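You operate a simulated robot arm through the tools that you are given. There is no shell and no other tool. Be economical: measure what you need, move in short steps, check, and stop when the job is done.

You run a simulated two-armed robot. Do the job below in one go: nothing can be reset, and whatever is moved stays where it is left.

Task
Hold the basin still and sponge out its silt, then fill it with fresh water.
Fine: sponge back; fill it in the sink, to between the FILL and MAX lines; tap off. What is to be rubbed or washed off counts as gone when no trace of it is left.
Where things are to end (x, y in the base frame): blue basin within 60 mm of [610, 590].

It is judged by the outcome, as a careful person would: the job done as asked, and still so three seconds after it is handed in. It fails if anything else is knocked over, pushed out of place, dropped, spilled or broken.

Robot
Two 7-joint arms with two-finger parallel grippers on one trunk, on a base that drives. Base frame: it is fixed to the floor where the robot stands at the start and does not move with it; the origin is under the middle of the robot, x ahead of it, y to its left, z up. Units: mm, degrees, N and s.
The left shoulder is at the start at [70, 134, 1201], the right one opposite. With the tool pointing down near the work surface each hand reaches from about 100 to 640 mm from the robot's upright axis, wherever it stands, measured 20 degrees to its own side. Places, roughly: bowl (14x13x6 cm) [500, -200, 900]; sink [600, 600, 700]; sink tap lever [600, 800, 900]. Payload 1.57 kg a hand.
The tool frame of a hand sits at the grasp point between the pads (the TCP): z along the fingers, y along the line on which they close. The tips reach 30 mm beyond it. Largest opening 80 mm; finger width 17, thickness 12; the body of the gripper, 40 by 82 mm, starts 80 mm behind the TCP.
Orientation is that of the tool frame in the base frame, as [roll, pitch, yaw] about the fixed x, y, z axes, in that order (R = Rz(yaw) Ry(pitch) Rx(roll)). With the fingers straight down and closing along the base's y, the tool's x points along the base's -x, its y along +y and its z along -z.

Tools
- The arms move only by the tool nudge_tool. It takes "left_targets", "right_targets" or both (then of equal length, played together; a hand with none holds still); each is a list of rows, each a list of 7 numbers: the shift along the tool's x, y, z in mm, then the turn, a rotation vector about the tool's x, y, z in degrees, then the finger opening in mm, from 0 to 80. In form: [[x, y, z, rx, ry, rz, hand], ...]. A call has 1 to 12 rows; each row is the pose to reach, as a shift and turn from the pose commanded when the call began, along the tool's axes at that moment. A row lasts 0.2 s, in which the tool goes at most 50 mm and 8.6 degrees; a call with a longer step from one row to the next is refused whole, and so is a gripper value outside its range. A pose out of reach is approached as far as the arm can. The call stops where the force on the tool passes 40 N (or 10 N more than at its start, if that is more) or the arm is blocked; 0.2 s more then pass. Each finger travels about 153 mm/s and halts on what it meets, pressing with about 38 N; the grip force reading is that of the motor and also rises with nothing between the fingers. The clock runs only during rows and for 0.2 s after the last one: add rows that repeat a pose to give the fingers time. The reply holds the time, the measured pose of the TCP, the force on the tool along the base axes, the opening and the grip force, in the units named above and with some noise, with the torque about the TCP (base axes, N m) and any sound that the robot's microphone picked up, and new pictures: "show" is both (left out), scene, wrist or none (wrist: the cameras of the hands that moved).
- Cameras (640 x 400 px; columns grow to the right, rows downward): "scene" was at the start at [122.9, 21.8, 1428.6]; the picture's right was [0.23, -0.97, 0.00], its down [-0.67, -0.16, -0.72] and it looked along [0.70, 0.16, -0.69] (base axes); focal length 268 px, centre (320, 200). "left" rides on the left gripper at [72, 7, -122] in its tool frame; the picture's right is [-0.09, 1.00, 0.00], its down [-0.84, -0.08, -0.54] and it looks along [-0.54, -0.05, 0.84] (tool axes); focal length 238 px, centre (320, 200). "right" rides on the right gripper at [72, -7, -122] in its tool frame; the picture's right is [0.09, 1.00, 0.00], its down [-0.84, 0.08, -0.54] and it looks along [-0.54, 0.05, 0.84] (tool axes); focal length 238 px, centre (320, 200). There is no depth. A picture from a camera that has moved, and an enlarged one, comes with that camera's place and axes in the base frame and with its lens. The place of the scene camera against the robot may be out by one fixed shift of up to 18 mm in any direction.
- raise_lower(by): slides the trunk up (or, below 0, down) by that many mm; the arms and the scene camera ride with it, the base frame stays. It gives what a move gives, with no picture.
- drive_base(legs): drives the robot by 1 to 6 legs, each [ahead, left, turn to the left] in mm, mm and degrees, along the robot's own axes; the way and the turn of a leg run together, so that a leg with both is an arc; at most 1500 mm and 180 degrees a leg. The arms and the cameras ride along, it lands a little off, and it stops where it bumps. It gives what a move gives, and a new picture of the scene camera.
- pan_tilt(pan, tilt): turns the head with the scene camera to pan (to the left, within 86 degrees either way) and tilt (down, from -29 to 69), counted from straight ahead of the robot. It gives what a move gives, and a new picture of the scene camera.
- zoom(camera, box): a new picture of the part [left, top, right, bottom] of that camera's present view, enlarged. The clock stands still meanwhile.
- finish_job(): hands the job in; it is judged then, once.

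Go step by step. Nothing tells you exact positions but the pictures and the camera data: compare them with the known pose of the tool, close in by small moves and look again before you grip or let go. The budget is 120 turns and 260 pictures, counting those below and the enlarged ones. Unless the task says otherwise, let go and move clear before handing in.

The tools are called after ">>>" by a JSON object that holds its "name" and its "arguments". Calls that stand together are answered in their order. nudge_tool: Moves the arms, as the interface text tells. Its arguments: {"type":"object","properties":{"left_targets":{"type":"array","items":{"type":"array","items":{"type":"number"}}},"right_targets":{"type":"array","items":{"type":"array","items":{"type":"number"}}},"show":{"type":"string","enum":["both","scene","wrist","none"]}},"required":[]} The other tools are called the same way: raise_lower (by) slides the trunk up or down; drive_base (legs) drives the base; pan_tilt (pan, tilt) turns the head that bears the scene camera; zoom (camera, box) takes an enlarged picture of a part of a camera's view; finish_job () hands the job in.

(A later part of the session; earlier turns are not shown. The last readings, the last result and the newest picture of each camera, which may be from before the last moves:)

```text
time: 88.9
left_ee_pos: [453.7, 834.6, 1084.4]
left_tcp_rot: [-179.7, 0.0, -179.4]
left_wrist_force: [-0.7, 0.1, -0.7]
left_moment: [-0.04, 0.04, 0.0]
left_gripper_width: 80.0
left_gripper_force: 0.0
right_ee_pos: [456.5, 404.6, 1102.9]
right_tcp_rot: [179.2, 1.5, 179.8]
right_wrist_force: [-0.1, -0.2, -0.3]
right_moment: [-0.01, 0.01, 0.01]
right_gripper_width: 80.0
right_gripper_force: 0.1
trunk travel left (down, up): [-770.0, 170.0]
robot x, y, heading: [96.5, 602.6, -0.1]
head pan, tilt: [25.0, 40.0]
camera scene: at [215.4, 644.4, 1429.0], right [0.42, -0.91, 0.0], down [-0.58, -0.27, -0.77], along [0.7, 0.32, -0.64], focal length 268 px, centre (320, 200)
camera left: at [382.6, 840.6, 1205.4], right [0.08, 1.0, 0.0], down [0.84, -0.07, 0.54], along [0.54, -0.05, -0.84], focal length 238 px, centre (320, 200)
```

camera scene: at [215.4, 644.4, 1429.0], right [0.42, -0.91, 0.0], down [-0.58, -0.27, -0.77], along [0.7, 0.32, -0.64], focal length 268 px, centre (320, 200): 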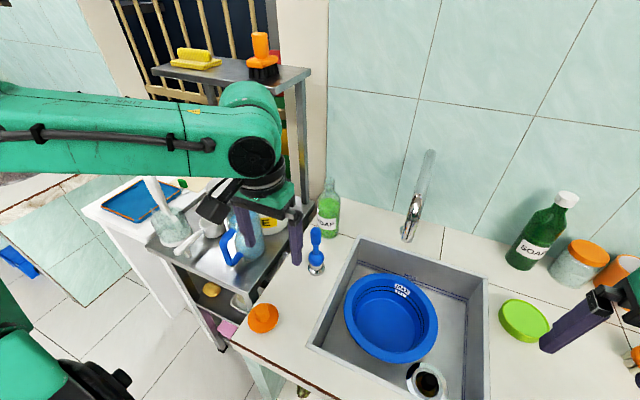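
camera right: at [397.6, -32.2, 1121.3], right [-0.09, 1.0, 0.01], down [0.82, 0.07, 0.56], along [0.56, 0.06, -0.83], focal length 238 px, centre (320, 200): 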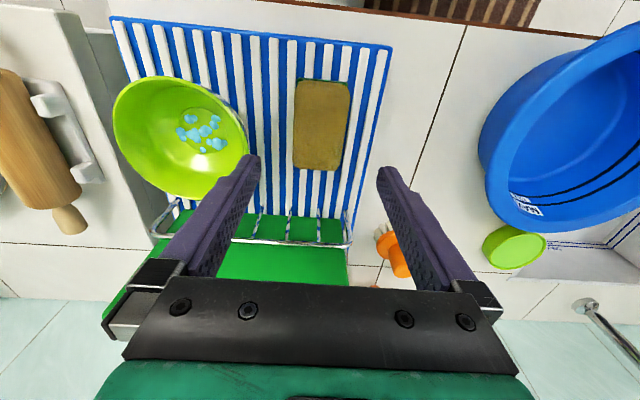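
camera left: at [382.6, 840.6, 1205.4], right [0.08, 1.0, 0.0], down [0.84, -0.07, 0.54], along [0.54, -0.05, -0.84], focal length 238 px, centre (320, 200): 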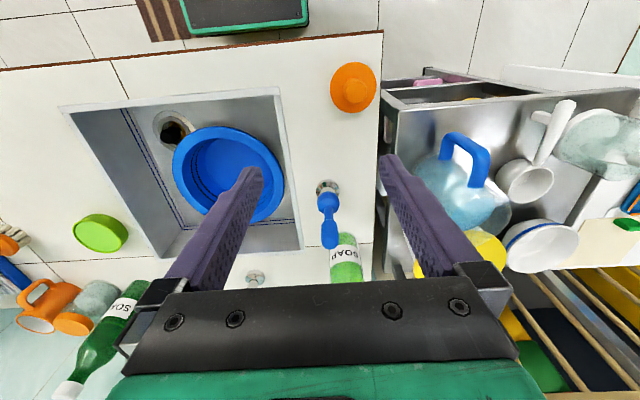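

Lever at about [619, 834]. Move the open hand above it.

>>> {"name": "nudge_tool", "arguments": {"left_targets": [[-42, 0, 0, 0, 0, 0, 80], [-84, 0, 0, 0, 0, 0, 80], [-126, 0, 0, 0, 0, 0, 80], [-166, 0, 0, 0, 0, 0, 80], [-166, 0, 40, 0, 0, 0, 80], [-166, 0, 80, 0, 0, 0, 80], [-166, 0, 100, 0, 0, 0, 80], [-166, 0, 100, 0, 0, 0, 80]]}}

```text
time: 90.7
left_ee_pos: [620.3, 833.6, 984.0]
left_tcp_rot: [-179.7, 0.0, -179.6]
left_wrist_force: [-0.1, 0.1, 0.3]
left_moment: [0.01, -0.02, -0.02]
left_gripper_width: 79.9
left_gripper_force: 0.0
right_ee_pos: [457.0, 405.6, 1102.6]
right_tcp_rot: [179.4, 1.5, 179.8]
right_wrist_force: [-0.1, 0.2, 0.1]
right_moment: [-0.03, -0.02, -0.03]
right_gripper_width: 80.1
right_gripper_force: 0.2
trunk travel left (down, up): [-770.0, 170.0]
robot x, y, heading: [97.4, 605.0, -0.2]
head pan, tilt: [25.0, 40.0]
camera scene: at [215.5, 644.5, 1429.0], right [0.42, -0.91, 0.0], down [-0.58, -0.27, -0.77], along [0.7, 0.32, -0.64], focal length 268 px, centre (320, 200)
camera left: at [548.3, 840.3, 1104.8], right [0.08, 1.0, 0.0], down [0.84, -0.07, 0.54], along [0.54, -0.05, -0.84], focal length 238 px, centre (320, 200)
```

scene: 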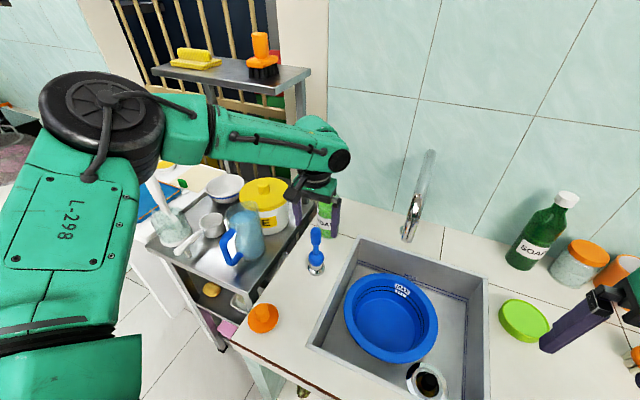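
left: 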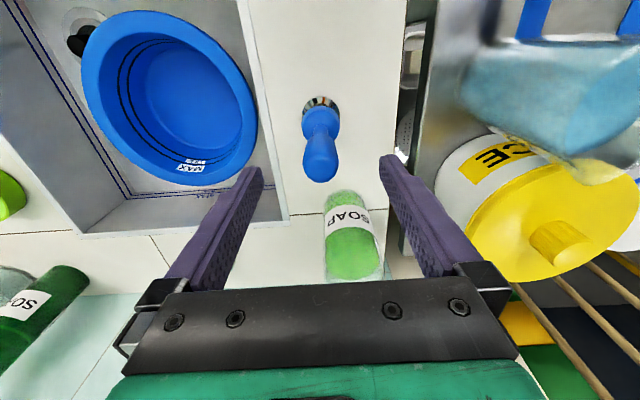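

The handle is between the fingers. Lower 55 mm and close gently around it.

>>> {"name": "nudge_tool", "arguments": {"left_targets": [[6, 0, 25, 0, 0, 0, 66], [6, 0, 55, 0, 0, 0, 66], [6, 0, 55, 0, 0, 0, 45], [6, 0, 55, 0, 0, 0, 22], [6, 0, 55, 0, 0, 0, 0], [6, 0, 55, 0, 0, 0, 0]]}}

```text
time: 92.1
left_ee_pos: [614.4, 834.4, 927.4]
left_tcp_rot: [-179.8, 0.0, -179.5]
left_wrist_force: [0.3, 1.6, -2.6]
left_moment: [0.41, -0.06, -0.03]
left_gripper_width: 25.9
left_gripper_force: 37.3
right_ee_pos: [457.9, 406.3, 1102.9]
right_tcp_rot: [179.4, 1.4, 179.9]
right_wrist_force: [0.4, 0.3, 1.2]
right_moment: [-0.02, 0.01, 0.0]
right_gripper_width: 80.0
right_gripper_force: 0.1
trunk travel left (down, up): [-770.0, 170.0]
robot x, y, heading: [94.0, 605.7, -0.2]
head pan, tilt: [25.0, 40.0]
camera scene: at [216.7, 644.8, 1428.8], right [0.42, -0.91, 0.0], down [-0.58, -0.27, -0.77], along [0.7, 0.32, -0.64], focal length 268 px, centre (320, 200)
camera left: at [542.9, 840.7, 1049.5], right [0.08, 1.0, 0.0], down [0.84, -0.07, 0.54], along [0.54, -0.05, -0.84], focal length 238 px, centre (320, 200)
```

scene: 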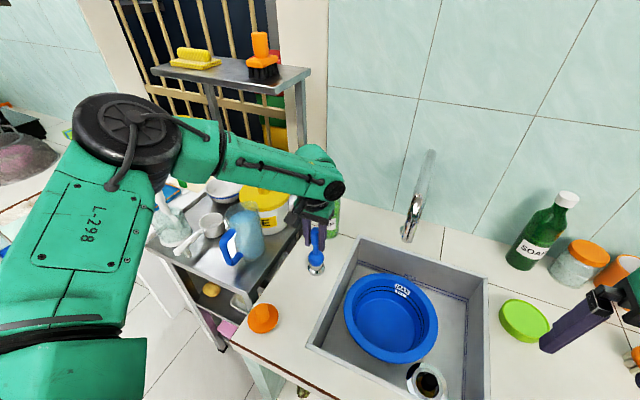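
left: 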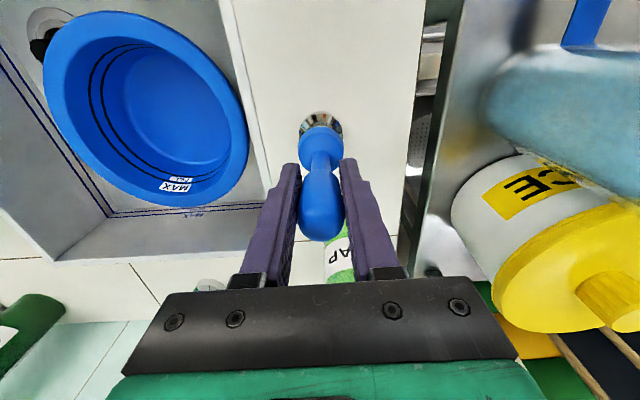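

Gripped. I'll test by pulling the handle 10 mm toward the robot and checking the force and sound.

>>> {"name": "nudge_tool", "arguments": {"left_targets": [[5, 0, 0, 0, 0, 0, 0], [10, 0, 0, 0, 0, 0, 0], [10, 0, 0, 0, 0, 0, 0]], "show": "scene"}}

```text
time: 92.9
left_ee_pos: [606.9, 834.0, 928.2]
left_tcp_rot: [-179.8, 0.0, -179.6]
left_wrist_force: [12.9, 1.5, 1.4]
left_moment: [0.27, -0.94, -0.06]
left_gripper_width: 25.5
left_gripper_force: 37.2
right_ee_pos: [460.4, 406.0, 1100.6]
right_tcp_rot: [179.2, 1.2, 179.8]
right_wrist_force: [0.0, 0.2, -0.7]
right_moment: [0.02, 0.0, -0.01]
right_gripper_width: 79.9
right_gripper_force: 0.1
trunk travel left (down, up): [-770.0, 170.0]
robot x, y, heading: [97.2, 608.7, -0.1]
head pan, tilt: [25.0, 40.0]
camera scene: at [219.9, 644.4, 1428.6], right [0.42, -0.91, 0.0], down [-0.59, -0.27, -0.76], along [0.69, 0.32, -0.64], focal length 268 px, centre (320, 200)
```

scene: 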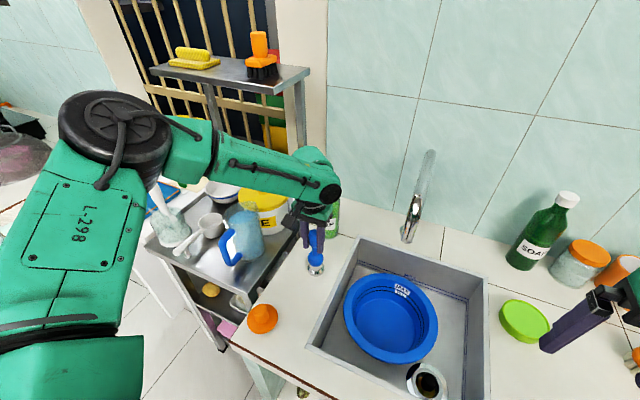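

It resists with 13 N and makes no sound. Return and try sideways, toward the sink.

>>> {"name": "nudge_tool", "arguments": {"left_targets": [[0, 0, 0, 0, 0, 0, 0], [0, -5, 0, 0, 0, 0, 0], [0, -10, 0, 0, 0, 0, 0], [0, -10, 0, 0, 0, 0, 0]], "show": "none"}}

```text
time: 93.9
left_ee_pos: [603.4, 834.6, 928.3]
left_tcp_rot: [-179.7, 0.1, -179.3]
left_wrist_force: [8.4, 31.6, 11.6]
left_moment: [0.27, -0.8, 0.29]
left_gripper_width: 25.7
left_gripper_force: 37.0
right_ee_pos: [457.9, 412.4, 1103.0]
right_tcp_rot: [179.7, 1.4, 179.9]
right_wrist_force: [-0.7, -0.4, -0.8]
right_moment: [-0.03, -0.03, 0.01]
right_gripper_width: 79.8
right_gripper_force: 0.0
trunk travel left (down, up): [-770.0, 170.0]
robot x, y, heading: [93.0, 608.1, -0.2]
head pan, tilt: [25.0, 40.0]
```

Sideways is rigid, while the fore-aft direction gives way, so the handle hinges about y. I'll continue pulling toward the robot along its arc, listening.

>>> {"name": "nudge_tool", "arguments": {"left_targets": [[0, 10, 0, 0, 0, 0, 0], [6, 10, 0.5, 0, 0, 0, 0], [12, 10, 1.5, 0, 0, 0, 0], [12, 10, 1.5, 0, 0, 0, 0]], "show": "scene"}}

```text
time: 94.9
left_ee_pos: [594.1, 835.4, 925.9]
left_tcp_rot: [-179.7, -0.1, -179.6]
left_wrist_force: [10.0, 3.6, -0.7]
left_moment: [-0.06, -0.72, -0.07]
left_gripper_width: 25.7
left_gripper_force: 36.9
right_ee_pos: [458.4, 405.4, 1102.4]
right_tcp_rot: [179.5, 1.3, 179.8]
right_wrist_force: [0.5, 0.2, 0.2]
right_moment: [0.0, 0.01, -0.02]
right_gripper_width: 80.3
right_gripper_force: 0.1
trunk travel left (down, up): [-770.0, 170.0]
robot x, y, heading: [95.5, 605.2, -0.5]
head pan, tilt: [25.0, 40.0]
camera scene: at [219.1, 645.1, 1428.5], right [0.42, -0.91, 0.0], down [-0.59, -0.27, -0.76], along [0.69, 0.32, -0.64], focal length 268 px, centre (320, 200)
```

scene: 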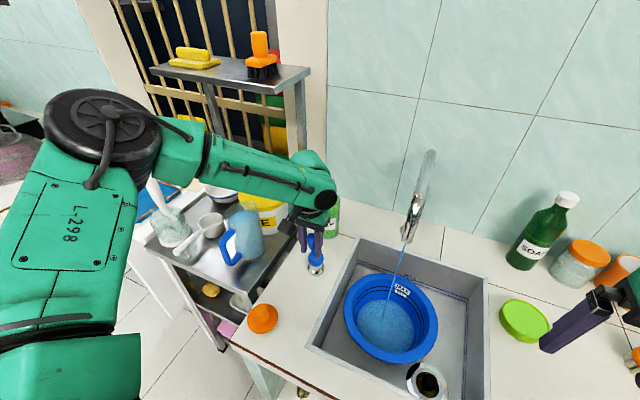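

Water is running into the basin. I'll check the level before waiting on.

>>> {"name": "zoom", "arguments": {"camera": "scene", "box": [330, 230, 460, 370]}}

```text
2.86 times, centred on (395, 300) of scene
camera zoom: at [219.1, 645.1, 1428.5], right [0.42, -0.91, 0.0], down [-0.59, -0.27, -0.76], along [0.69, 0.32, -0.64], focal length 764 px, centre (106, -86)
```

zoom: 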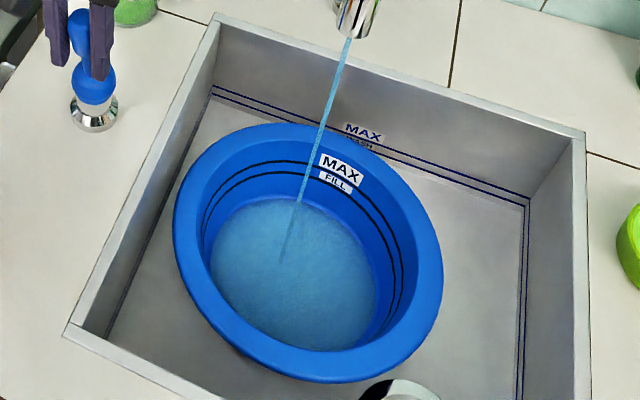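

The level is low; hold for about 1 s and look again.

>>> {"name": "nudge_tool", "arguments": {"left_targets": [[0, 0, 0, 0, 0, 0, 0], [0, 0, 0, 0, 0, 0, 0], [0, 0, 0, 0, 0, 0, 0], [0, 0, 0, 0, 0, 0, 0], [0, 0, 0, 0, 0, 0, 0]], "show": "none"}}

>>> {"name": "zoom", "arguments": {"camera": "scene", "box": [330, 230, 460, 370]}}

```text
time: 96.1
left_ee_pos: [594.2, 834.7, 926.4]
left_tcp_rot: [-179.9, -0.2, -179.5]
left_wrist_force: [7.1, -3.5, -7.4]
left_moment: [-0.09, -0.27, -0.07]
left_gripper_width: 25.7
left_gripper_force: 37.2
right_ee_pos: [460.3, 404.8, 1101.4]
right_tcp_rot: [179.3, 1.3, 179.8]
right_wrist_force: [-0.9, -0.5, 0.1]
right_moment: [0.02, -0.01, -0.04]
right_gripper_width: 79.8
right_gripper_force: 0.1
trunk travel left (down, up): [-770.0, 170.0]
robot x, y, heading: [94.7, 605.7, -0.1]
head pan, tilt: [25.0, 40.0]
```

```text
2.86 times, centred on (395, 300) of scene
camera zoom: at [219.3, 643.8, 1428.5], right [0.42, -0.91, 0.0], down [-0.59, -0.27, -0.76], along [0.69, 0.32, -0.64], focal length 764 px, centre (106, -86)
```

zoom: 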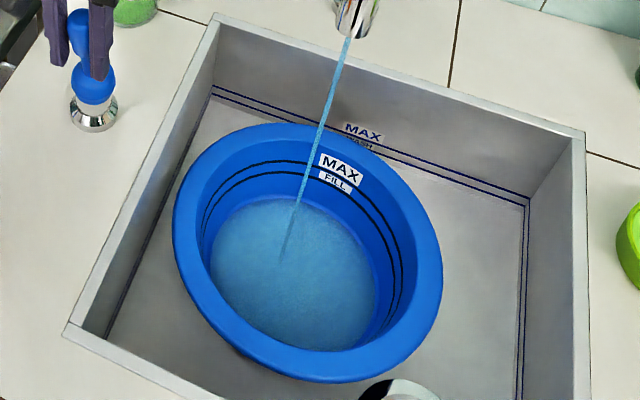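

The flow is slow. Hold for 2.6 s.

>>> {"name": "nudge_tool", "arguments": {"left_targets": [[0, 0, 0, 0, 0, 0, 0], [0, 0, 0, 0, 0, 0, 0], [0, 0, 0, 0, 0, 0, 0], [0, 0, 0, 0, 0, 0, 0], [0, 0, 0, 0, 0, 0, 0], [0, 0, 0, 0, 0, 0, 0], [0, 0, 0, 0, 0, 0, 0], [0, 0, 0, 0, 0, 0, 0], [0, 0, 0, 0, 0, 0, 0], [0, 0, 0, 0, 0, 0, 0], [0, 0, 0, 0, 0, 0, 0], [0, 0, 0, 0, 0, 0, 0]], "show": "none"}}

>>> {"name": "zoom", "arguments": {"camera": "scene", "box": [330, 230, 460, 370]}}

```text
time: 98.7
left_ee_pos: [593.6, 836.0, 926.7]
left_tcp_rot: [-179.9, -0.2, -179.4]
left_wrist_force: [0.5, -6.7, -15.7]
left_moment: [0.11, 0.38, -0.06]
left_gripper_width: 25.6
left_gripper_force: 36.6
right_ee_pos: [460.5, 404.4, 1100.8]
right_tcp_rot: [179.3, 1.4, 179.8]
right_wrist_force: [1.0, 0.4, -0.2]
right_moment: [0.01, 0.02, -0.02]
right_gripper_width: 80.1
right_gripper_force: 0.1
trunk travel left (down, up): [-770.0, 170.0]
robot x, y, heading: [91.2, 605.9, 0.1]
head pan, tilt: [25.0, 40.0]
```

```text
2.86 times, centred on (395, 300) of scene
camera zoom: at [219.3, 643.6, 1428.6], right [0.42, -0.91, 0.0], down [-0.59, -0.27, -0.76], along [0.69, 0.32, -0.64], focal length 764 px, centre (106, -86)
```

zoom: 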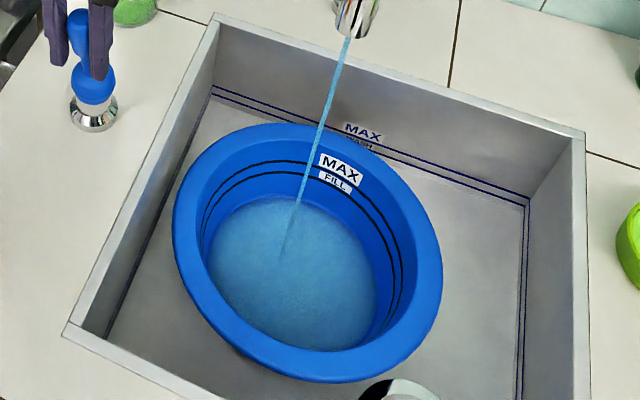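

The level creeps up too slowly. I'll open a little further.

>>> {"name": "nudge_tool", "arguments": {"left_targets": [[4, 0, 0.7, 0, 0, 0, 0], [8, 0, 1.5, 0, 0, 0, 0], [8, 0, 1.5, 0, 0, 0, 0], [8, 0, 1.5, 0, 0, 0, 0], [8, 0, 1.5, 0, 0, 0, 0], [8, 0, 1.5, 0, 0, 0, 0], [8, 0, 1.5, 0, 0, 0, 0]], "show": "none"}}

>>> {"name": "zoom", "arguments": {"camera": "scene", "box": [330, 230, 460, 370]}}

```text
time: 100.3
left_ee_pos: [585.9, 835.1, 924.9]
left_tcp_rot: [-179.9, -0.1, -179.5]
left_wrist_force: [11.4, -3.1, -0.6]
left_moment: [0.05, -0.82, 0.0]
left_gripper_width: 25.4
left_gripper_force: 36.7
right_ee_pos: [459.6, 404.4, 1102.3]
right_tcp_rot: [179.3, 1.3, 179.8]
right_wrist_force: [0.3, -0.8, 0.0]
right_moment: [0.01, -0.01, -0.02]
right_gripper_width: 80.2
right_gripper_force: 0.0
trunk travel left (down, up): [-770.0, 170.0]
robot x, y, heading: [92.9, 609.1, -0.3]
head pan, tilt: [25.0, 40.0]
```

```text
2.86 times, centred on (395, 300) of scene
camera zoom: at [219.5, 643.7, 1428.6], right [0.42, -0.91, 0.0], down [-0.59, -0.27, -0.76], along [0.69, 0.32, -0.64], focal length 764 px, centre (106, -86)
```

zoom: 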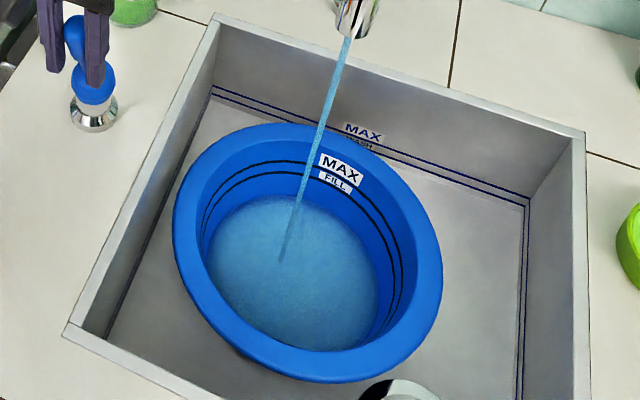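

Stream is slightly thicker. Hold for another 2.6 s, then check.

>>> {"name": "nudge_tool", "arguments": {"left_targets": [[0, 0, 0, 0, 0, 0, 0], [0, 0, 0, 0, 0, 0, 0], [0, 0, 0, 0, 0, 0, 0], [0, 0, 0, 0, 0, 0, 0], [0, 0, 0, 0, 0, 0, 0], [0, 0, 0, 0, 0, 0, 0], [0, 0, 0, 0, 0, 0, 0], [0, 0, 0, 0, 0, 0, 0], [0, 0, 0, 0, 0, 0, 0], [0, 0, 0, 0, 0, 0, 0], [0, 0, 0, 0, 0, 0, 0], [0, 0, 0, 0, 0, 0, 0]], "show": "none"}}

>>> {"name": "zoom", "arguments": {"camera": "scene", "box": [350, 250, 450, 350]}}

```text
time: 102.9
left_ee_pos: [585.3, 834.9, 924.4]
left_tcp_rot: [-179.8, -0.1, -179.5]
left_wrist_force: [9.5, -1.5, -0.9]
left_moment: [0.02, -0.72, -0.04]
left_gripper_width: 25.4
left_gripper_force: 36.6
right_ee_pos: [458.8, 404.6, 1101.1]
right_tcp_rot: [179.3, 1.2, 179.8]
right_wrist_force: [-0.1, -0.3, -0.2]
right_moment: [0.0, -0.02, 0.01]
right_gripper_width: 79.8
right_gripper_force: 0.0
trunk travel left (down, up): [-770.0, 170.0]
robot x, y, heading: [96.4, 605.4, -0.3]
head pan, tilt: [25.0, 40.0]
```

```text
4.00 times, centred on (400, 300) of scene
camera zoom: at [218.9, 643.8, 1428.6], right [0.42, -0.91, 0.0], down [-0.59, -0.27, -0.76], along [0.69, 0.32, -0.64], focal length 1070 px, centre (0, -200)
```

zoom: 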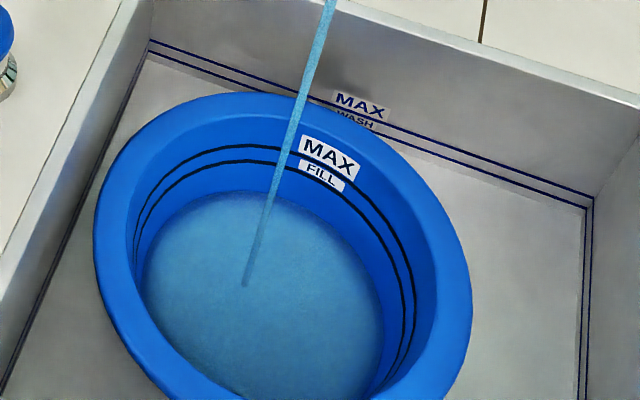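

Water's back edge is at row ≈190, against FILL at ≈163 and MAX at ≈147. Hold on.

>>> {"name": "nudge_tool", "arguments": {"left_targets": [[0, 0, 0, 0, 0, 0, 0], [0, 0, 0, 0, 0, 0, 0], [0, 0, 0, 0, 0, 0, 0], [0, 0, 0, 0, 0, 0, 0], [0, 0, 0, 0, 0, 0, 0], [0, 0, 0, 0, 0, 0, 0], [0, 0, 0, 0, 0, 0, 0], [0, 0, 0, 0, 0, 0, 0], [0, 0, 0, 0, 0, 0, 0], [0, 0, 0, 0, 0, 0, 0], [0, 0, 0, 0, 0, 0, 0], [0, 0, 0, 0, 0, 0, 0]], "show": "none"}}

>>> {"name": "zoom", "arguments": {"camera": "scene", "box": [350, 250, 450, 350]}}

```text
time: 105.5
left_ee_pos: [585.5, 835.1, 925.0]
left_tcp_rot: [-179.7, 0.0, -179.5]
left_wrist_force: [7.0, -2.8, -4.1]
left_moment: [0.01, -0.33, -0.05]
left_gripper_width: 25.4
left_gripper_force: 37.2
right_ee_pos: [458.5, 405.3, 1101.7]
right_tcp_rot: [179.4, 1.3, 179.9]
right_wrist_force: [0.2, -0.4, 0.2]
right_moment: [0.01, -0.01, 0.01]
right_gripper_width: 80.1
right_gripper_force: 0.0
trunk travel left (down, up): [-770.0, 170.0]
robot x, y, heading: [95.0, 604.1, -0.4]
head pan, tilt: [25.0, 40.0]
```

```text
4.00 times, centred on (400, 300) of scene
camera zoom: at [218.7, 643.8, 1428.6], right [0.42, -0.91, 0.0], down [-0.59, -0.27, -0.76], along [0.69, 0.32, -0.64], focal length 1070 px, centre (0, -200)
```

zoom: 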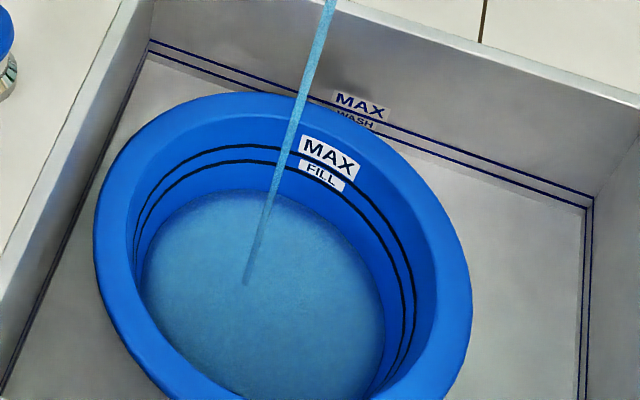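

Rising about 1 px/s; open the tap further to speed up.

>>> {"name": "nudge_tool", "arguments": {"left_targets": [[5, 0, 1.5, 0, 0, 0, 0], [10, 0, 3.5, 0, 0, 0, 0], [14, 0, 5.5, 0, 0, 0, 0], [14, 0, 5.5, 0, 0, 0, 0], [14, 0, 5.5, 0, 0, 0, 0], [14, 0, 5.5, 0, 0, 0, 0], [14, 0, 5.5, 0, 0, 0, 0], [14, 0, 5.5, 0, 0, 0, 0], [14, 0, 5.5, 0, 0, 0, 0], [14, 0, 5.5, 0, 0, 0, 0], [14, 0, 5.5, 0, 0, 0, 0], [14, 0, 5.5, 0, 0, 0, 0]], "show": "none"}}

>>> {"name": "zoom", "arguments": {"camera": "scene", "box": [350, 250, 450, 350]}}

```text
time: 108.1
left_ee_pos: [569.5, 834.1, 920.2]
left_tcp_rot: [-179.8, 0.0, -179.5]
left_wrist_force: [0.8, -0.7, 0.0]
left_moment: [-0.02, 0.0, 0.0]
left_gripper_width: 0.0
left_gripper_force: 21.0
right_ee_pos: [456.3, 405.9, 1101.5]
right_tcp_rot: [179.3, 1.5, 179.8]
right_wrist_force: [0.7, 0.1, 0.0]
right_moment: [0.01, -0.01, 0.01]
right_gripper_width: 80.0
right_gripper_force: 0.1
trunk travel left (down, up): [-770.0, 170.0]
robot x, y, heading: [95.4, 604.8, -0.2]
head pan, tilt: [25.0, 40.0]
```

```text
4.00 times, centred on (400, 300) of scene
camera zoom: at [216.2, 644.4, 1428.9], right [0.42, -0.91, 0.0], down [-0.58, -0.27, -0.77], along [0.7, 0.32, -0.64], focal length 1070 px, centre (0, -200)
```

zoom: 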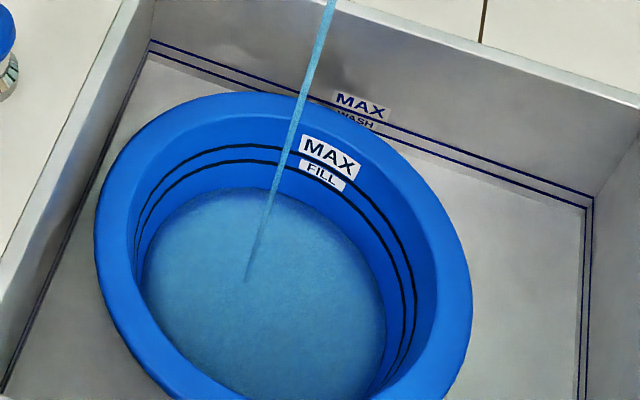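

The fingers slipped off the handle, but the water keeps flowing. I'll look at the handle from the wrist camera and overall.

>>> {"name": "nudge_tool", "arguments": {"left_targets": [[0, 0, 0, 0, 0, 0, 0], [0, 0, 0, 0, 0, 0, 0], [0, 0, 0, 0, 0, 0, 0]]}}

```text
time: 108.9
left_ee_pos: [569.1, 835.2, 920.5]
left_tcp_rot: [-179.9, 0.0, -179.5]
left_wrist_force: [-0.8, 0.0, -0.8]
left_moment: [-0.01, 0.02, 0.01]
left_gripper_width: 0.2
left_gripper_force: 21.6
right_ee_pos: [456.9, 405.4, 1103.5]
right_tcp_rot: [179.3, 1.5, 179.8]
right_wrist_force: [-0.4, 0.1, -0.3]
right_moment: [0.02, 0.0, 0.0]
right_gripper_width: 80.1
right_gripper_force: 0.2
trunk travel left (down, up): [-770.0, 170.0]
robot x, y, heading: [96.6, 605.5, -0.3]
head pan, tilt: [25.0, 40.0]
camera scene: at [216.1, 644.4, 1428.9], right [0.42, -0.91, 0.0], down [-0.58, -0.27, -0.77], along [0.7, 0.32, -0.64], focal length 268 px, centre (320, 200)
camera left: at [499.0, 840.9, 1041.7], right [0.08, 1.0, 0.0], down [0.84, -0.07, 0.54], along [0.54, -0.05, -0.84], focal length 238 px, centre (320, 200)
```

scene: 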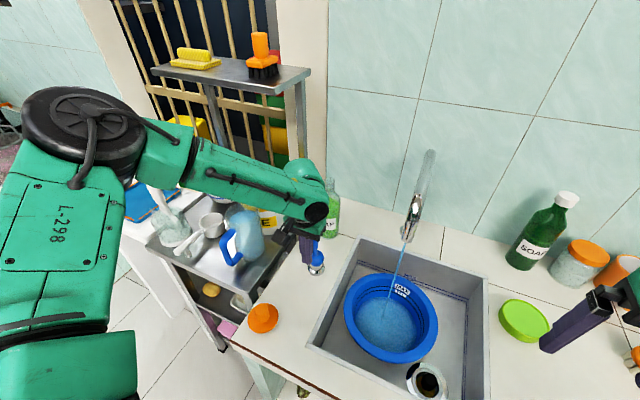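
left: 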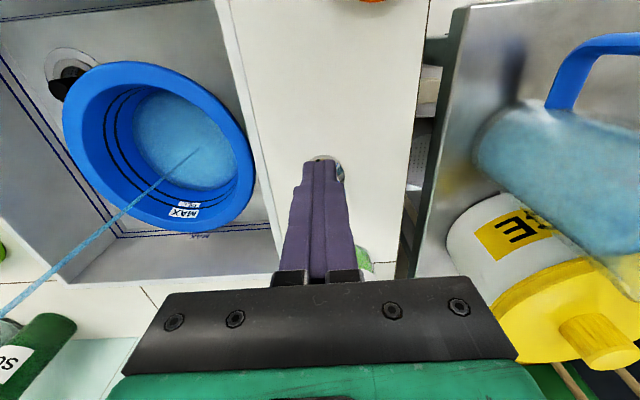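

The tap stays open on its own. I'll keep the hand still and wait about 8 s, then check the level.

>>> {"name": "nudge_tool", "arguments": {"left_targets": [[0, 0, 0, 0, 0, 0, 0], [0, 0, 0, 0, 0, 0, 0], [0, 0, 0, 0, 0, 0, 0], [0, 0, 0, 0, 0, 0, 0], [0, 0, 0, 0, 0, 0, 0], [0, 0, 0, 0, 0, 0, 0], [0, 0, 0, 0, 0, 0, 0], [0, 0, 0, 0, 0, 0, 0], [0, 0, 0, 0, 0, 0, 0], [0, 0, 0, 0, 0, 0, 0], [0, 0, 0, 0, 0, 0, 0], [0, 0, 0, 0, 0, 0, 0]], "show": "none"}}

>>> {"name": "nudge_tool", "arguments": {"left_targets": [[0, 0, 0, 0, 0, 0, 0], [0, 0, 0, 0, 0, 0, 0], [0, 0, 0, 0, 0, 0, 0], [0, 0, 0, 0, 0, 0, 0], [0, 0, 0, 0, 0, 0, 0], [0, 0, 0, 0, 0, 0, 0], [0, 0, 0, 0, 0, 0, 0], [0, 0, 0, 0, 0, 0, 0], [0, 0, 0, 0, 0, 0, 0], [0, 0, 0, 0, 0, 0, 0], [0, 0, 0, 0, 0, 0, 0], [0, 0, 0, 0, 0, 0, 0]], "show": "none"}}

>>> {"name": "nudge_tool", "arguments": {"left_targets": [[0, 0, 0, 0, 0, 0, 0], [0, 0, 0, 0, 0, 0, 0], [0, 0, 0, 0, 0, 0, 0], [0, 0, 0, 0, 0, 0, 0], [0, 0, 0, 0, 0, 0, 0], [0, 0, 0, 0, 0, 0, 0], [0, 0, 0, 0, 0, 0, 0], [0, 0, 0, 0, 0, 0, 0], [0, 0, 0, 0, 0, 0, 0], [0, 0, 0, 0, 0, 0, 0], [0, 0, 0, 0, 0, 0, 0], [0, 0, 0, 0, 0, 0, 0]], "show": "none"}}

>>> {"name": "zoom", "arguments": {"camera": "scene", "box": [350, 250, 450, 350]}}

```text
time: 111.5
left_ee_pos: [570.0, 835.2, 921.3]
left_tcp_rot: [-179.8, 0.0, -179.5]
left_wrist_force: [0.4, 0.4, 0.0]
left_moment: [0.03, 0.0, 0.0]
left_gripper_width: 0.1
left_gripper_force: 20.6
right_ee_pos: [458.4, 404.6, 1103.5]
right_tcp_rot: [179.3, 1.5, 179.8]
right_wrist_force: [-0.2, 0.4, 0.0]
right_moment: [0.04, -0.01, -0.01]
right_gripper_width: 80.0
right_gripper_force: 0.1
trunk travel left (down, up): [-770.0, 170.0]
robot x, y, heading: [95.7, 605.4, -0.3]
head pan, tilt: [25.0, 40.0]
```

```text
time: 114.1
left_ee_pos: [570.0, 835.7, 919.7]
left_tcp_rot: [-179.8, 0.0, -179.5]
left_wrist_force: [0.1, 0.3, 1.0]
left_moment: [-0.03, 0.02, 0.02]
left_gripper_width: 0.0
left_gripper_force: 21.7
right_ee_pos: [457.7, 404.4, 1103.8]
right_tcp_rot: [179.3, 1.5, 179.9]
right_wrist_force: [0.6, -0.3, -0.6]
right_moment: [0.01, 0.0, 0.01]
right_gripper_width: 79.9
right_gripper_force: 0.0
trunk travel left (down, up): [-770.0, 170.0]
robot x, y, heading: [94.1, 606.2, -0.4]
head pan, tilt: [25.0, 40.0]
```

```text
time: 116.7
left_ee_pos: [569.5, 835.1, 920.8]
left_tcp_rot: [-179.8, 0.0, -179.5]
left_wrist_force: [0.1, -0.7, -0.2]
left_moment: [0.01, 0.01, -0.02]
left_gripper_width: 0.0
left_gripper_force: 20.4
right_ee_pos: [455.5, 406.6, 1103.8]
right_tcp_rot: [179.3, 1.5, 179.8]
right_wrist_force: [0.8, -0.1, 0.7]
right_moment: [-0.02, 0.02, 0.0]
right_gripper_width: 80.2
right_gripper_force: 0.2
trunk travel left (down, up): [-770.0, 170.0]
robot x, y, heading: [92.1, 604.9, -0.4]
head pan, tilt: [25.0, 40.0]
```

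```text
4.00 times, centred on (400, 300) of scene
camera zoom: at [216.1, 644.4, 1428.9], right [0.42, -0.91, 0.0], down [-0.58, -0.27, -0.77], along [0.7, 0.32, -0.64], focal length 1070 px, centre (0, -200)
```

zoom: 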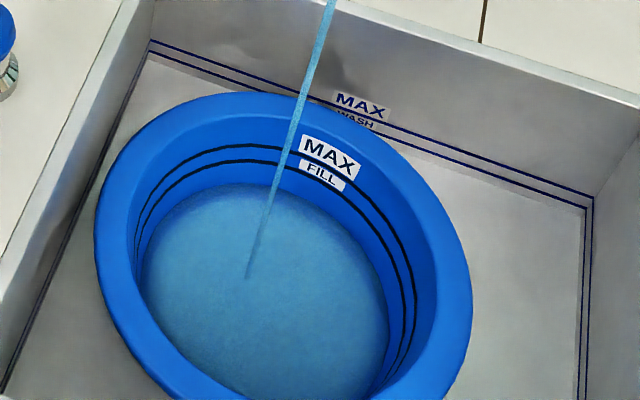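

Too slow at this opening. I'll re-grip the handle lower for a firmer hold and open it further.

>>> {"name": "nudge_tool", "arguments": {"left_targets": [[20, 0, 0, 0, 0, 0, 10], [20, 0, 0, 0, 0, 0, 40], [20, 0, 0, 0, 0, 0, 60], [20, 0, 9, 0, 0, 0, 60], [0, 0, 9, 0, 0, 0, 60], [-19, 0, 9, 0, 0, 0, 60], [-19, 0, 9, 0, 0, 0, 35], [-19, 0, 9, 0, 0, 0, 10], [-19, 0, 9, 0, 0, 0, 0], [-19, 0, 9, 0, 0, 0, 0]], "show": "wrist"}}

```text
time: 118.9
left_ee_pos: [588.0, 834.0, 910.7]
left_tcp_rot: [-180.0, -0.2, -179.6]
left_wrist_force: [1.4, -4.3, -2.7]
left_moment: [0.1, 0.06, -0.1]
left_gripper_width: 25.5
left_gripper_force: 37.1
right_ee_pos: [457.9, 403.9, 1102.1]
right_tcp_rot: [179.3, 1.4, 179.9]
right_wrist_force: [0.1, -0.3, 0.0]
right_moment: [0.04, 0.03, -0.01]
right_gripper_width: 80.1
right_gripper_force: 0.1
trunk travel left (down, up): [-770.0, 170.0]
robot x, y, heading: [97.2, 607.7, -0.3]
head pan, tilt: [25.0, 40.0]
camera left: at [518.2, 840.7, 1032.3], right [0.08, 1.0, 0.0], down [0.84, -0.07, 0.54], along [0.54, -0.05, -0.84], focal length 238 px, centre (320, 200)
```

left: 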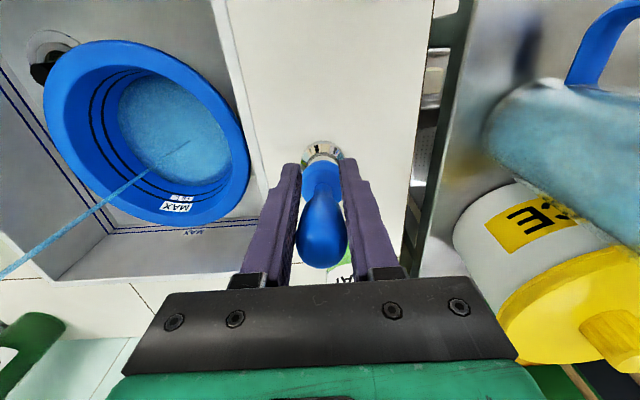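

Firm hold. Pull another 15 mm along the arc.

>>> {"name": "nudge_tool", "arguments": {"left_targets": [[5, 0, 2, 0, 0, 0, 0], [10, 0, 4.5, 0, 0, 0, 0], [15, 0, 7, 0, 0, 0, 0], [15, 0, 7, 0, 0, 0, 0], [15, 0, 7, 0, 0, 0, 0]], "show": "wrist"}}

>>> {"name": "zoom", "arguments": {"camera": "scene", "box": [350, 250, 450, 350]}}

```text
time: 120.1
left_ee_pos: [572.9, 834.7, 903.8]
left_tcp_rot: [-179.8, 0.0, -179.5]
left_wrist_force: [1.2, 0.2, -0.3]
left_moment: [-0.02, 0.03, 0.02]
left_gripper_width: 0.0
left_gripper_force: 21.1
right_ee_pos: [456.0, 404.8, 1102.3]
right_tcp_rot: [179.3, 1.5, 179.8]
right_wrist_force: [-0.7, -0.3, 0.4]
right_moment: [-0.02, 0.03, 0.01]
right_gripper_width: 80.0
right_gripper_force: 0.0
trunk travel left (down, up): [-770.0, 170.0]
robot x, y, heading: [96.2, 606.6, -0.3]
head pan, tilt: [25.0, 40.0]
camera left: at [502.0, 841.5, 1025.8], right [0.08, 1.0, 0.0], down [0.84, -0.07, 0.54], along [0.54, -0.05, -0.84], focal length 238 px, centre (320, 200)
```

left: 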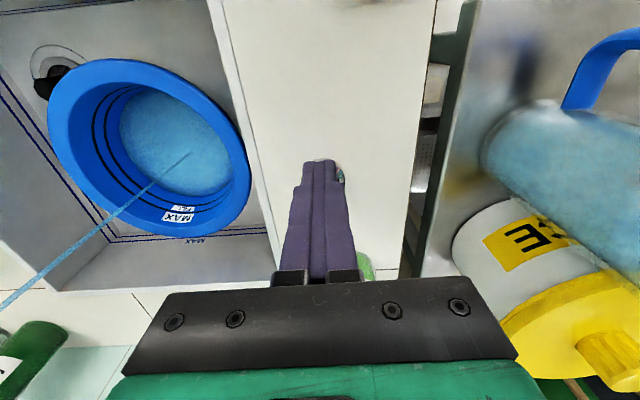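

```text
4.00 times, centred on (400, 300) of scene
camera zoom: at [215.4, 644.3, 1429.0], right [0.42, -0.91, 0.0], down [-0.58, -0.27, -0.77], along [0.7, 0.32, -0.64], focal length 1070 px, centre (0, -200)
```

zoom: 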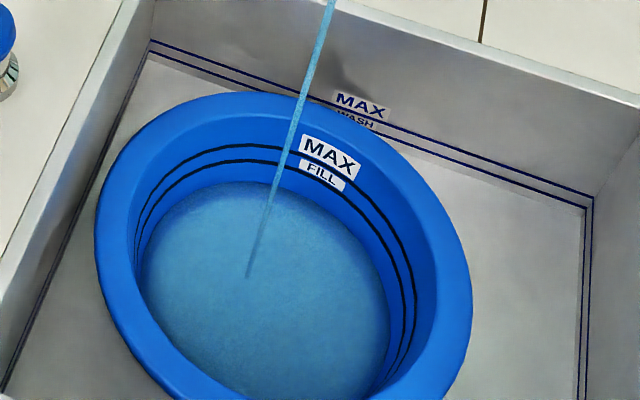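

The handle is evidently at its open stop, so this is full flow. I'll just wait with the hand still, about 20 s, then check.

>>> {"name": "nudge_tool", "arguments": {"left_targets": [[0, 0, 0, 0, 0, 0, 0], [0, 0, 0, 0, 0, 0, 0], [0, 0, 0, 0, 0, 0, 0], [0, 0, 0, 0, 0, 0, 0], [0, 0, 0, 0, 0, 0, 0], [0, 0, 0, 0, 0, 0, 0], [0, 0, 0, 0, 0, 0, 0], [0, 0, 0, 0, 0, 0, 0], [0, 0, 0, 0, 0, 0, 0], [0, 0, 0, 0, 0, 0, 0], [0, 0, 0, 0, 0, 0, 0], [0, 0, 0, 0, 0, 0, 0]], "show": "none"}}

>>> {"name": "nudge_tool", "arguments": {"left_targets": [[0, 0, 0, 0, 0, 0, 0], [0, 0, 0, 0, 0, 0, 0], [0, 0, 0, 0, 0, 0, 0], [0, 0, 0, 0, 0, 0, 0], [0, 0, 0, 0, 0, 0, 0], [0, 0, 0, 0, 0, 0, 0], [0, 0, 0, 0, 0, 0, 0], [0, 0, 0, 0, 0, 0, 0], [0, 0, 0, 0, 0, 0, 0], [0, 0, 0, 0, 0, 0, 0], [0, 0, 0, 0, 0, 0, 0], [0, 0, 0, 0, 0, 0, 0]], "show": "none"}}

>>> {"name": "nudge_tool", "arguments": {"left_targets": [[0, 0, 0, 0, 0, 0, 0], [0, 0, 0, 0, 0, 0, 0], [0, 0, 0, 0, 0, 0, 0], [0, 0, 0, 0, 0, 0, 0], [0, 0, 0, 0, 0, 0, 0], [0, 0, 0, 0, 0, 0, 0], [0, 0, 0, 0, 0, 0, 0], [0, 0, 0, 0, 0, 0, 0], [0, 0, 0, 0, 0, 0, 0], [0, 0, 0, 0, 0, 0, 0], [0, 0, 0, 0, 0, 0, 0], [0, 0, 0, 0, 0, 0, 0]], "show": "none"}}

>>> {"name": "nudge_tool", "arguments": {"left_targets": [[0, 0, 0, 0, 0, 0, 0], [0, 0, 0, 0, 0, 0, 0], [0, 0, 0, 0, 0, 0, 0], [0, 0, 0, 0, 0, 0, 0], [0, 0, 0, 0, 0, 0, 0], [0, 0, 0, 0, 0, 0, 0], [0, 0, 0, 0, 0, 0, 0], [0, 0, 0, 0, 0, 0, 0], [0, 0, 0, 0, 0, 0, 0], [0, 0, 0, 0, 0, 0, 0], [0, 0, 0, 0, 0, 0, 0], [0, 0, 0, 0, 0, 0, 0]], "show": "none"}}

>>> {"name": "nudge_tool", "arguments": {"left_targets": [[0, 0, 0, 0, 0, 0, 0], [0, 0, 0, 0, 0, 0, 0], [0, 0, 0, 0, 0, 0, 0], [0, 0, 0, 0, 0, 0, 0], [0, 0, 0, 0, 0, 0, 0], [0, 0, 0, 0, 0, 0, 0], [0, 0, 0, 0, 0, 0, 0], [0, 0, 0, 0, 0, 0, 0], [0, 0, 0, 0, 0, 0, 0], [0, 0, 0, 0, 0, 0, 0], [0, 0, 0, 0, 0, 0, 0], [0, 0, 0, 0, 0, 0, 0]], "show": "none"}}

>>> {"name": "nudge_tool", "arguments": {"left_targets": [[0, 0, 0, 0, 0, 0, 0], [0, 0, 0, 0, 0, 0, 0], [0, 0, 0, 0, 0, 0, 0], [0, 0, 0, 0, 0, 0, 0], [0, 0, 0, 0, 0, 0, 0], [0, 0, 0, 0, 0, 0, 0], [0, 0, 0, 0, 0, 0, 0], [0, 0, 0, 0, 0, 0, 0], [0, 0, 0, 0, 0, 0, 0], [0, 0, 0, 0, 0, 0, 0], [0, 0, 0, 0, 0, 0, 0], [0, 0, 0, 0, 0, 0, 0]], "show": "none"}}

>>> {"name": "nudge_tool", "arguments": {"left_targets": [[0, 0, 0, 0, 0, 0, 0], [0, 0, 0, 0, 0, 0, 0], [0, 0, 0, 0, 0, 0, 0], [0, 0, 0, 0, 0, 0, 0], [0, 0, 0, 0, 0, 0, 0], [0, 0, 0, 0, 0, 0, 0], [0, 0, 0, 0, 0, 0, 0], [0, 0, 0, 0, 0, 0, 0], [0, 0, 0, 0, 0, 0, 0], [0, 0, 0, 0, 0, 0, 0], [0, 0, 0, 0, 0, 0, 0], [0, 0, 0, 0, 0, 0, 0]], "show": "none"}}

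>>> {"name": "zoom", "arguments": {"camera": "scene", "box": [350, 250, 450, 350]}}

```text
time: 122.7
left_ee_pos: [572.3, 835.6, 903.6]
left_tcp_rot: [-179.8, 0.0, -179.5]
left_wrist_force: [0.4, 0.3, 0.6]
left_moment: [0.01, -0.02, 0.01]
left_gripper_width: 0.1
left_gripper_force: 21.5
right_ee_pos: [456.8, 405.6, 1102.2]
right_tcp_rot: [179.3, 1.5, 179.8]
right_wrist_force: [0.6, -0.1, -0.5]
right_moment: [0.0, 0.0, 0.02]
right_gripper_width: 80.0
right_gripper_force: 0.0
trunk travel left (down, up): [-770.0, 170.0]
robot x, y, heading: [96.1, 604.1, -0.4]
head pan, tilt: [25.0, 40.0]
```

```text
time: 125.3
left_ee_pos: [574.9, 835.4, 904.1]
left_tcp_rot: [-179.9, 0.0, -179.5]
left_wrist_force: [0.6, 1.0, 0.3]
left_moment: [-0.03, -0.01, -0.02]
left_gripper_width: 0.1
left_gripper_force: 20.8
right_ee_pos: [456.5, 405.0, 1104.1]
right_tcp_rot: [179.2, 1.5, 179.8]
right_wrist_force: [0.5, -0.2, -0.5]
right_moment: [0.02, 0.01, -0.02]
right_gripper_width: 79.9
right_gripper_force: 0.1
trunk travel left (down, up): [-770.0, 170.0]
robot x, y, heading: [97.0, 607.9, -0.4]
head pan, tilt: [25.0, 40.0]
```

```text
time: 127.9
left_ee_pos: [574.2, 836.2, 904.0]
left_tcp_rot: [-179.7, 0.1, -179.5]
left_wrist_force: [-0.1, -0.7, -0.3]
left_moment: [0.06, 0.01, 0.01]
left_gripper_width: 0.2
left_gripper_force: 21.0
right_ee_pos: [457.1, 404.4, 1101.7]
right_tcp_rot: [179.4, 1.6, 179.8]
right_wrist_force: [0.1, -0.2, 0.2]
right_moment: [0.0, -0.02, -0.01]
right_gripper_width: 79.8
right_gripper_force: 0.0
trunk travel left (down, up): [-770.0, 170.0]
robot x, y, heading: [96.5, 605.0, -0.4]
head pan, tilt: [25.0, 40.0]
```

```text
time: 130.5
left_ee_pos: [573.1, 835.4, 905.2]
left_tcp_rot: [-179.8, 0.0, -179.5]
left_wrist_force: [0.2, -0.1, -0.8]
left_moment: [0.0, -0.02, 0.03]
left_gripper_width: 0.1
left_gripper_force: 21.2
right_ee_pos: [457.1, 405.1, 1102.4]
right_tcp_rot: [179.3, 1.5, 179.8]
right_wrist_force: [-0.7, -0.3, 0.8]
right_moment: [0.01, 0.02, 0.01]
right_gripper_width: 79.9
right_gripper_force: 0.1
trunk travel left (down, up): [-770.0, 170.0]
robot x, y, heading: [94.8, 601.4, -0.1]
head pan, tilt: [25.0, 40.0]
```

```text
time: 133.1
left_ee_pos: [573.5, 836.4, 904.8]
left_tcp_rot: [-179.9, -0.1, -179.5]
left_wrist_force: [-0.9, 0.6, -0.1]
left_moment: [-0.01, 0.0, 0.0]
left_gripper_width: 0.2
left_gripper_force: 21.3
right_ee_pos: [456.7, 405.2, 1103.1]
right_tcp_rot: [179.3, 1.6, 179.8]
right_wrist_force: [-0.2, 0.2, 0.7]
right_moment: [-0.01, 0.03, -0.06]
right_gripper_width: 80.0
right_gripper_force: 0.0
trunk travel left (down, up): [-770.0, 170.0]
robot x, y, heading: [96.4, 606.0, -0.4]
head pan, tilt: [25.0, 40.0]
```

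```text
time: 135.7
left_ee_pos: [574.2, 836.0, 904.2]
left_tcp_rot: [-179.8, 0.0, -179.5]
left_wrist_force: [-0.5, 0.7, -0.7]
left_moment: [0.01, -0.01, 0.01]
left_gripper_width: 0.1
left_gripper_force: 21.7
right_ee_pos: [456.9, 405.2, 1103.2]
right_tcp_rot: [179.4, 1.6, 179.8]
right_wrist_force: [-0.8, 0.0, 0.0]
right_moment: [-0.01, 0.0, 0.01]
right_gripper_width: 79.9
right_gripper_force: 0.0
trunk travel left (down, up): [-770.0, 170.0]
robot x, y, heading: [97.2, 608.5, -0.3]
head pan, tilt: [25.0, 40.0]
```

```text
time: 138.3
left_ee_pos: [573.4, 835.0, 904.4]
left_tcp_rot: [-179.9, 0.0, -179.5]
left_wrist_force: [-0.2, 0.6, -0.8]
left_moment: [0.01, 0.0, 0.02]
left_gripper_width: 0.0
left_gripper_force: 21.3
right_ee_pos: [457.6, 405.1, 1102.6]
right_tcp_rot: [179.3, 1.5, 179.8]
right_wrist_force: [0.2, 0.2, -0.2]
right_moment: [-0.01, 0.01, -0.02]
right_gripper_width: 79.8
right_gripper_force: 0.2
trunk travel left (down, up): [-770.0, 170.0]
robot x, y, heading: [96.1, 606.8, -0.2]
head pan, tilt: [25.0, 40.0]
```

```text
4.00 times, centred on (400, 300) of scene
camera zoom: at [216.1, 644.4, 1428.9], right [0.42, -0.91, 0.0], down [-0.58, -0.27, -0.77], along [0.7, 0.32, -0.64], focal length 1070 px, centre (0, -200)
```

zoom: 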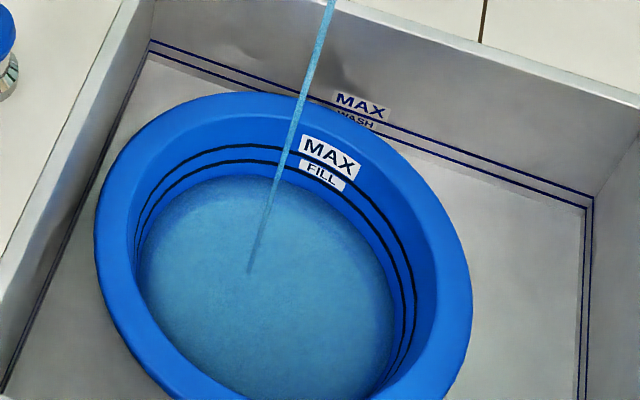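

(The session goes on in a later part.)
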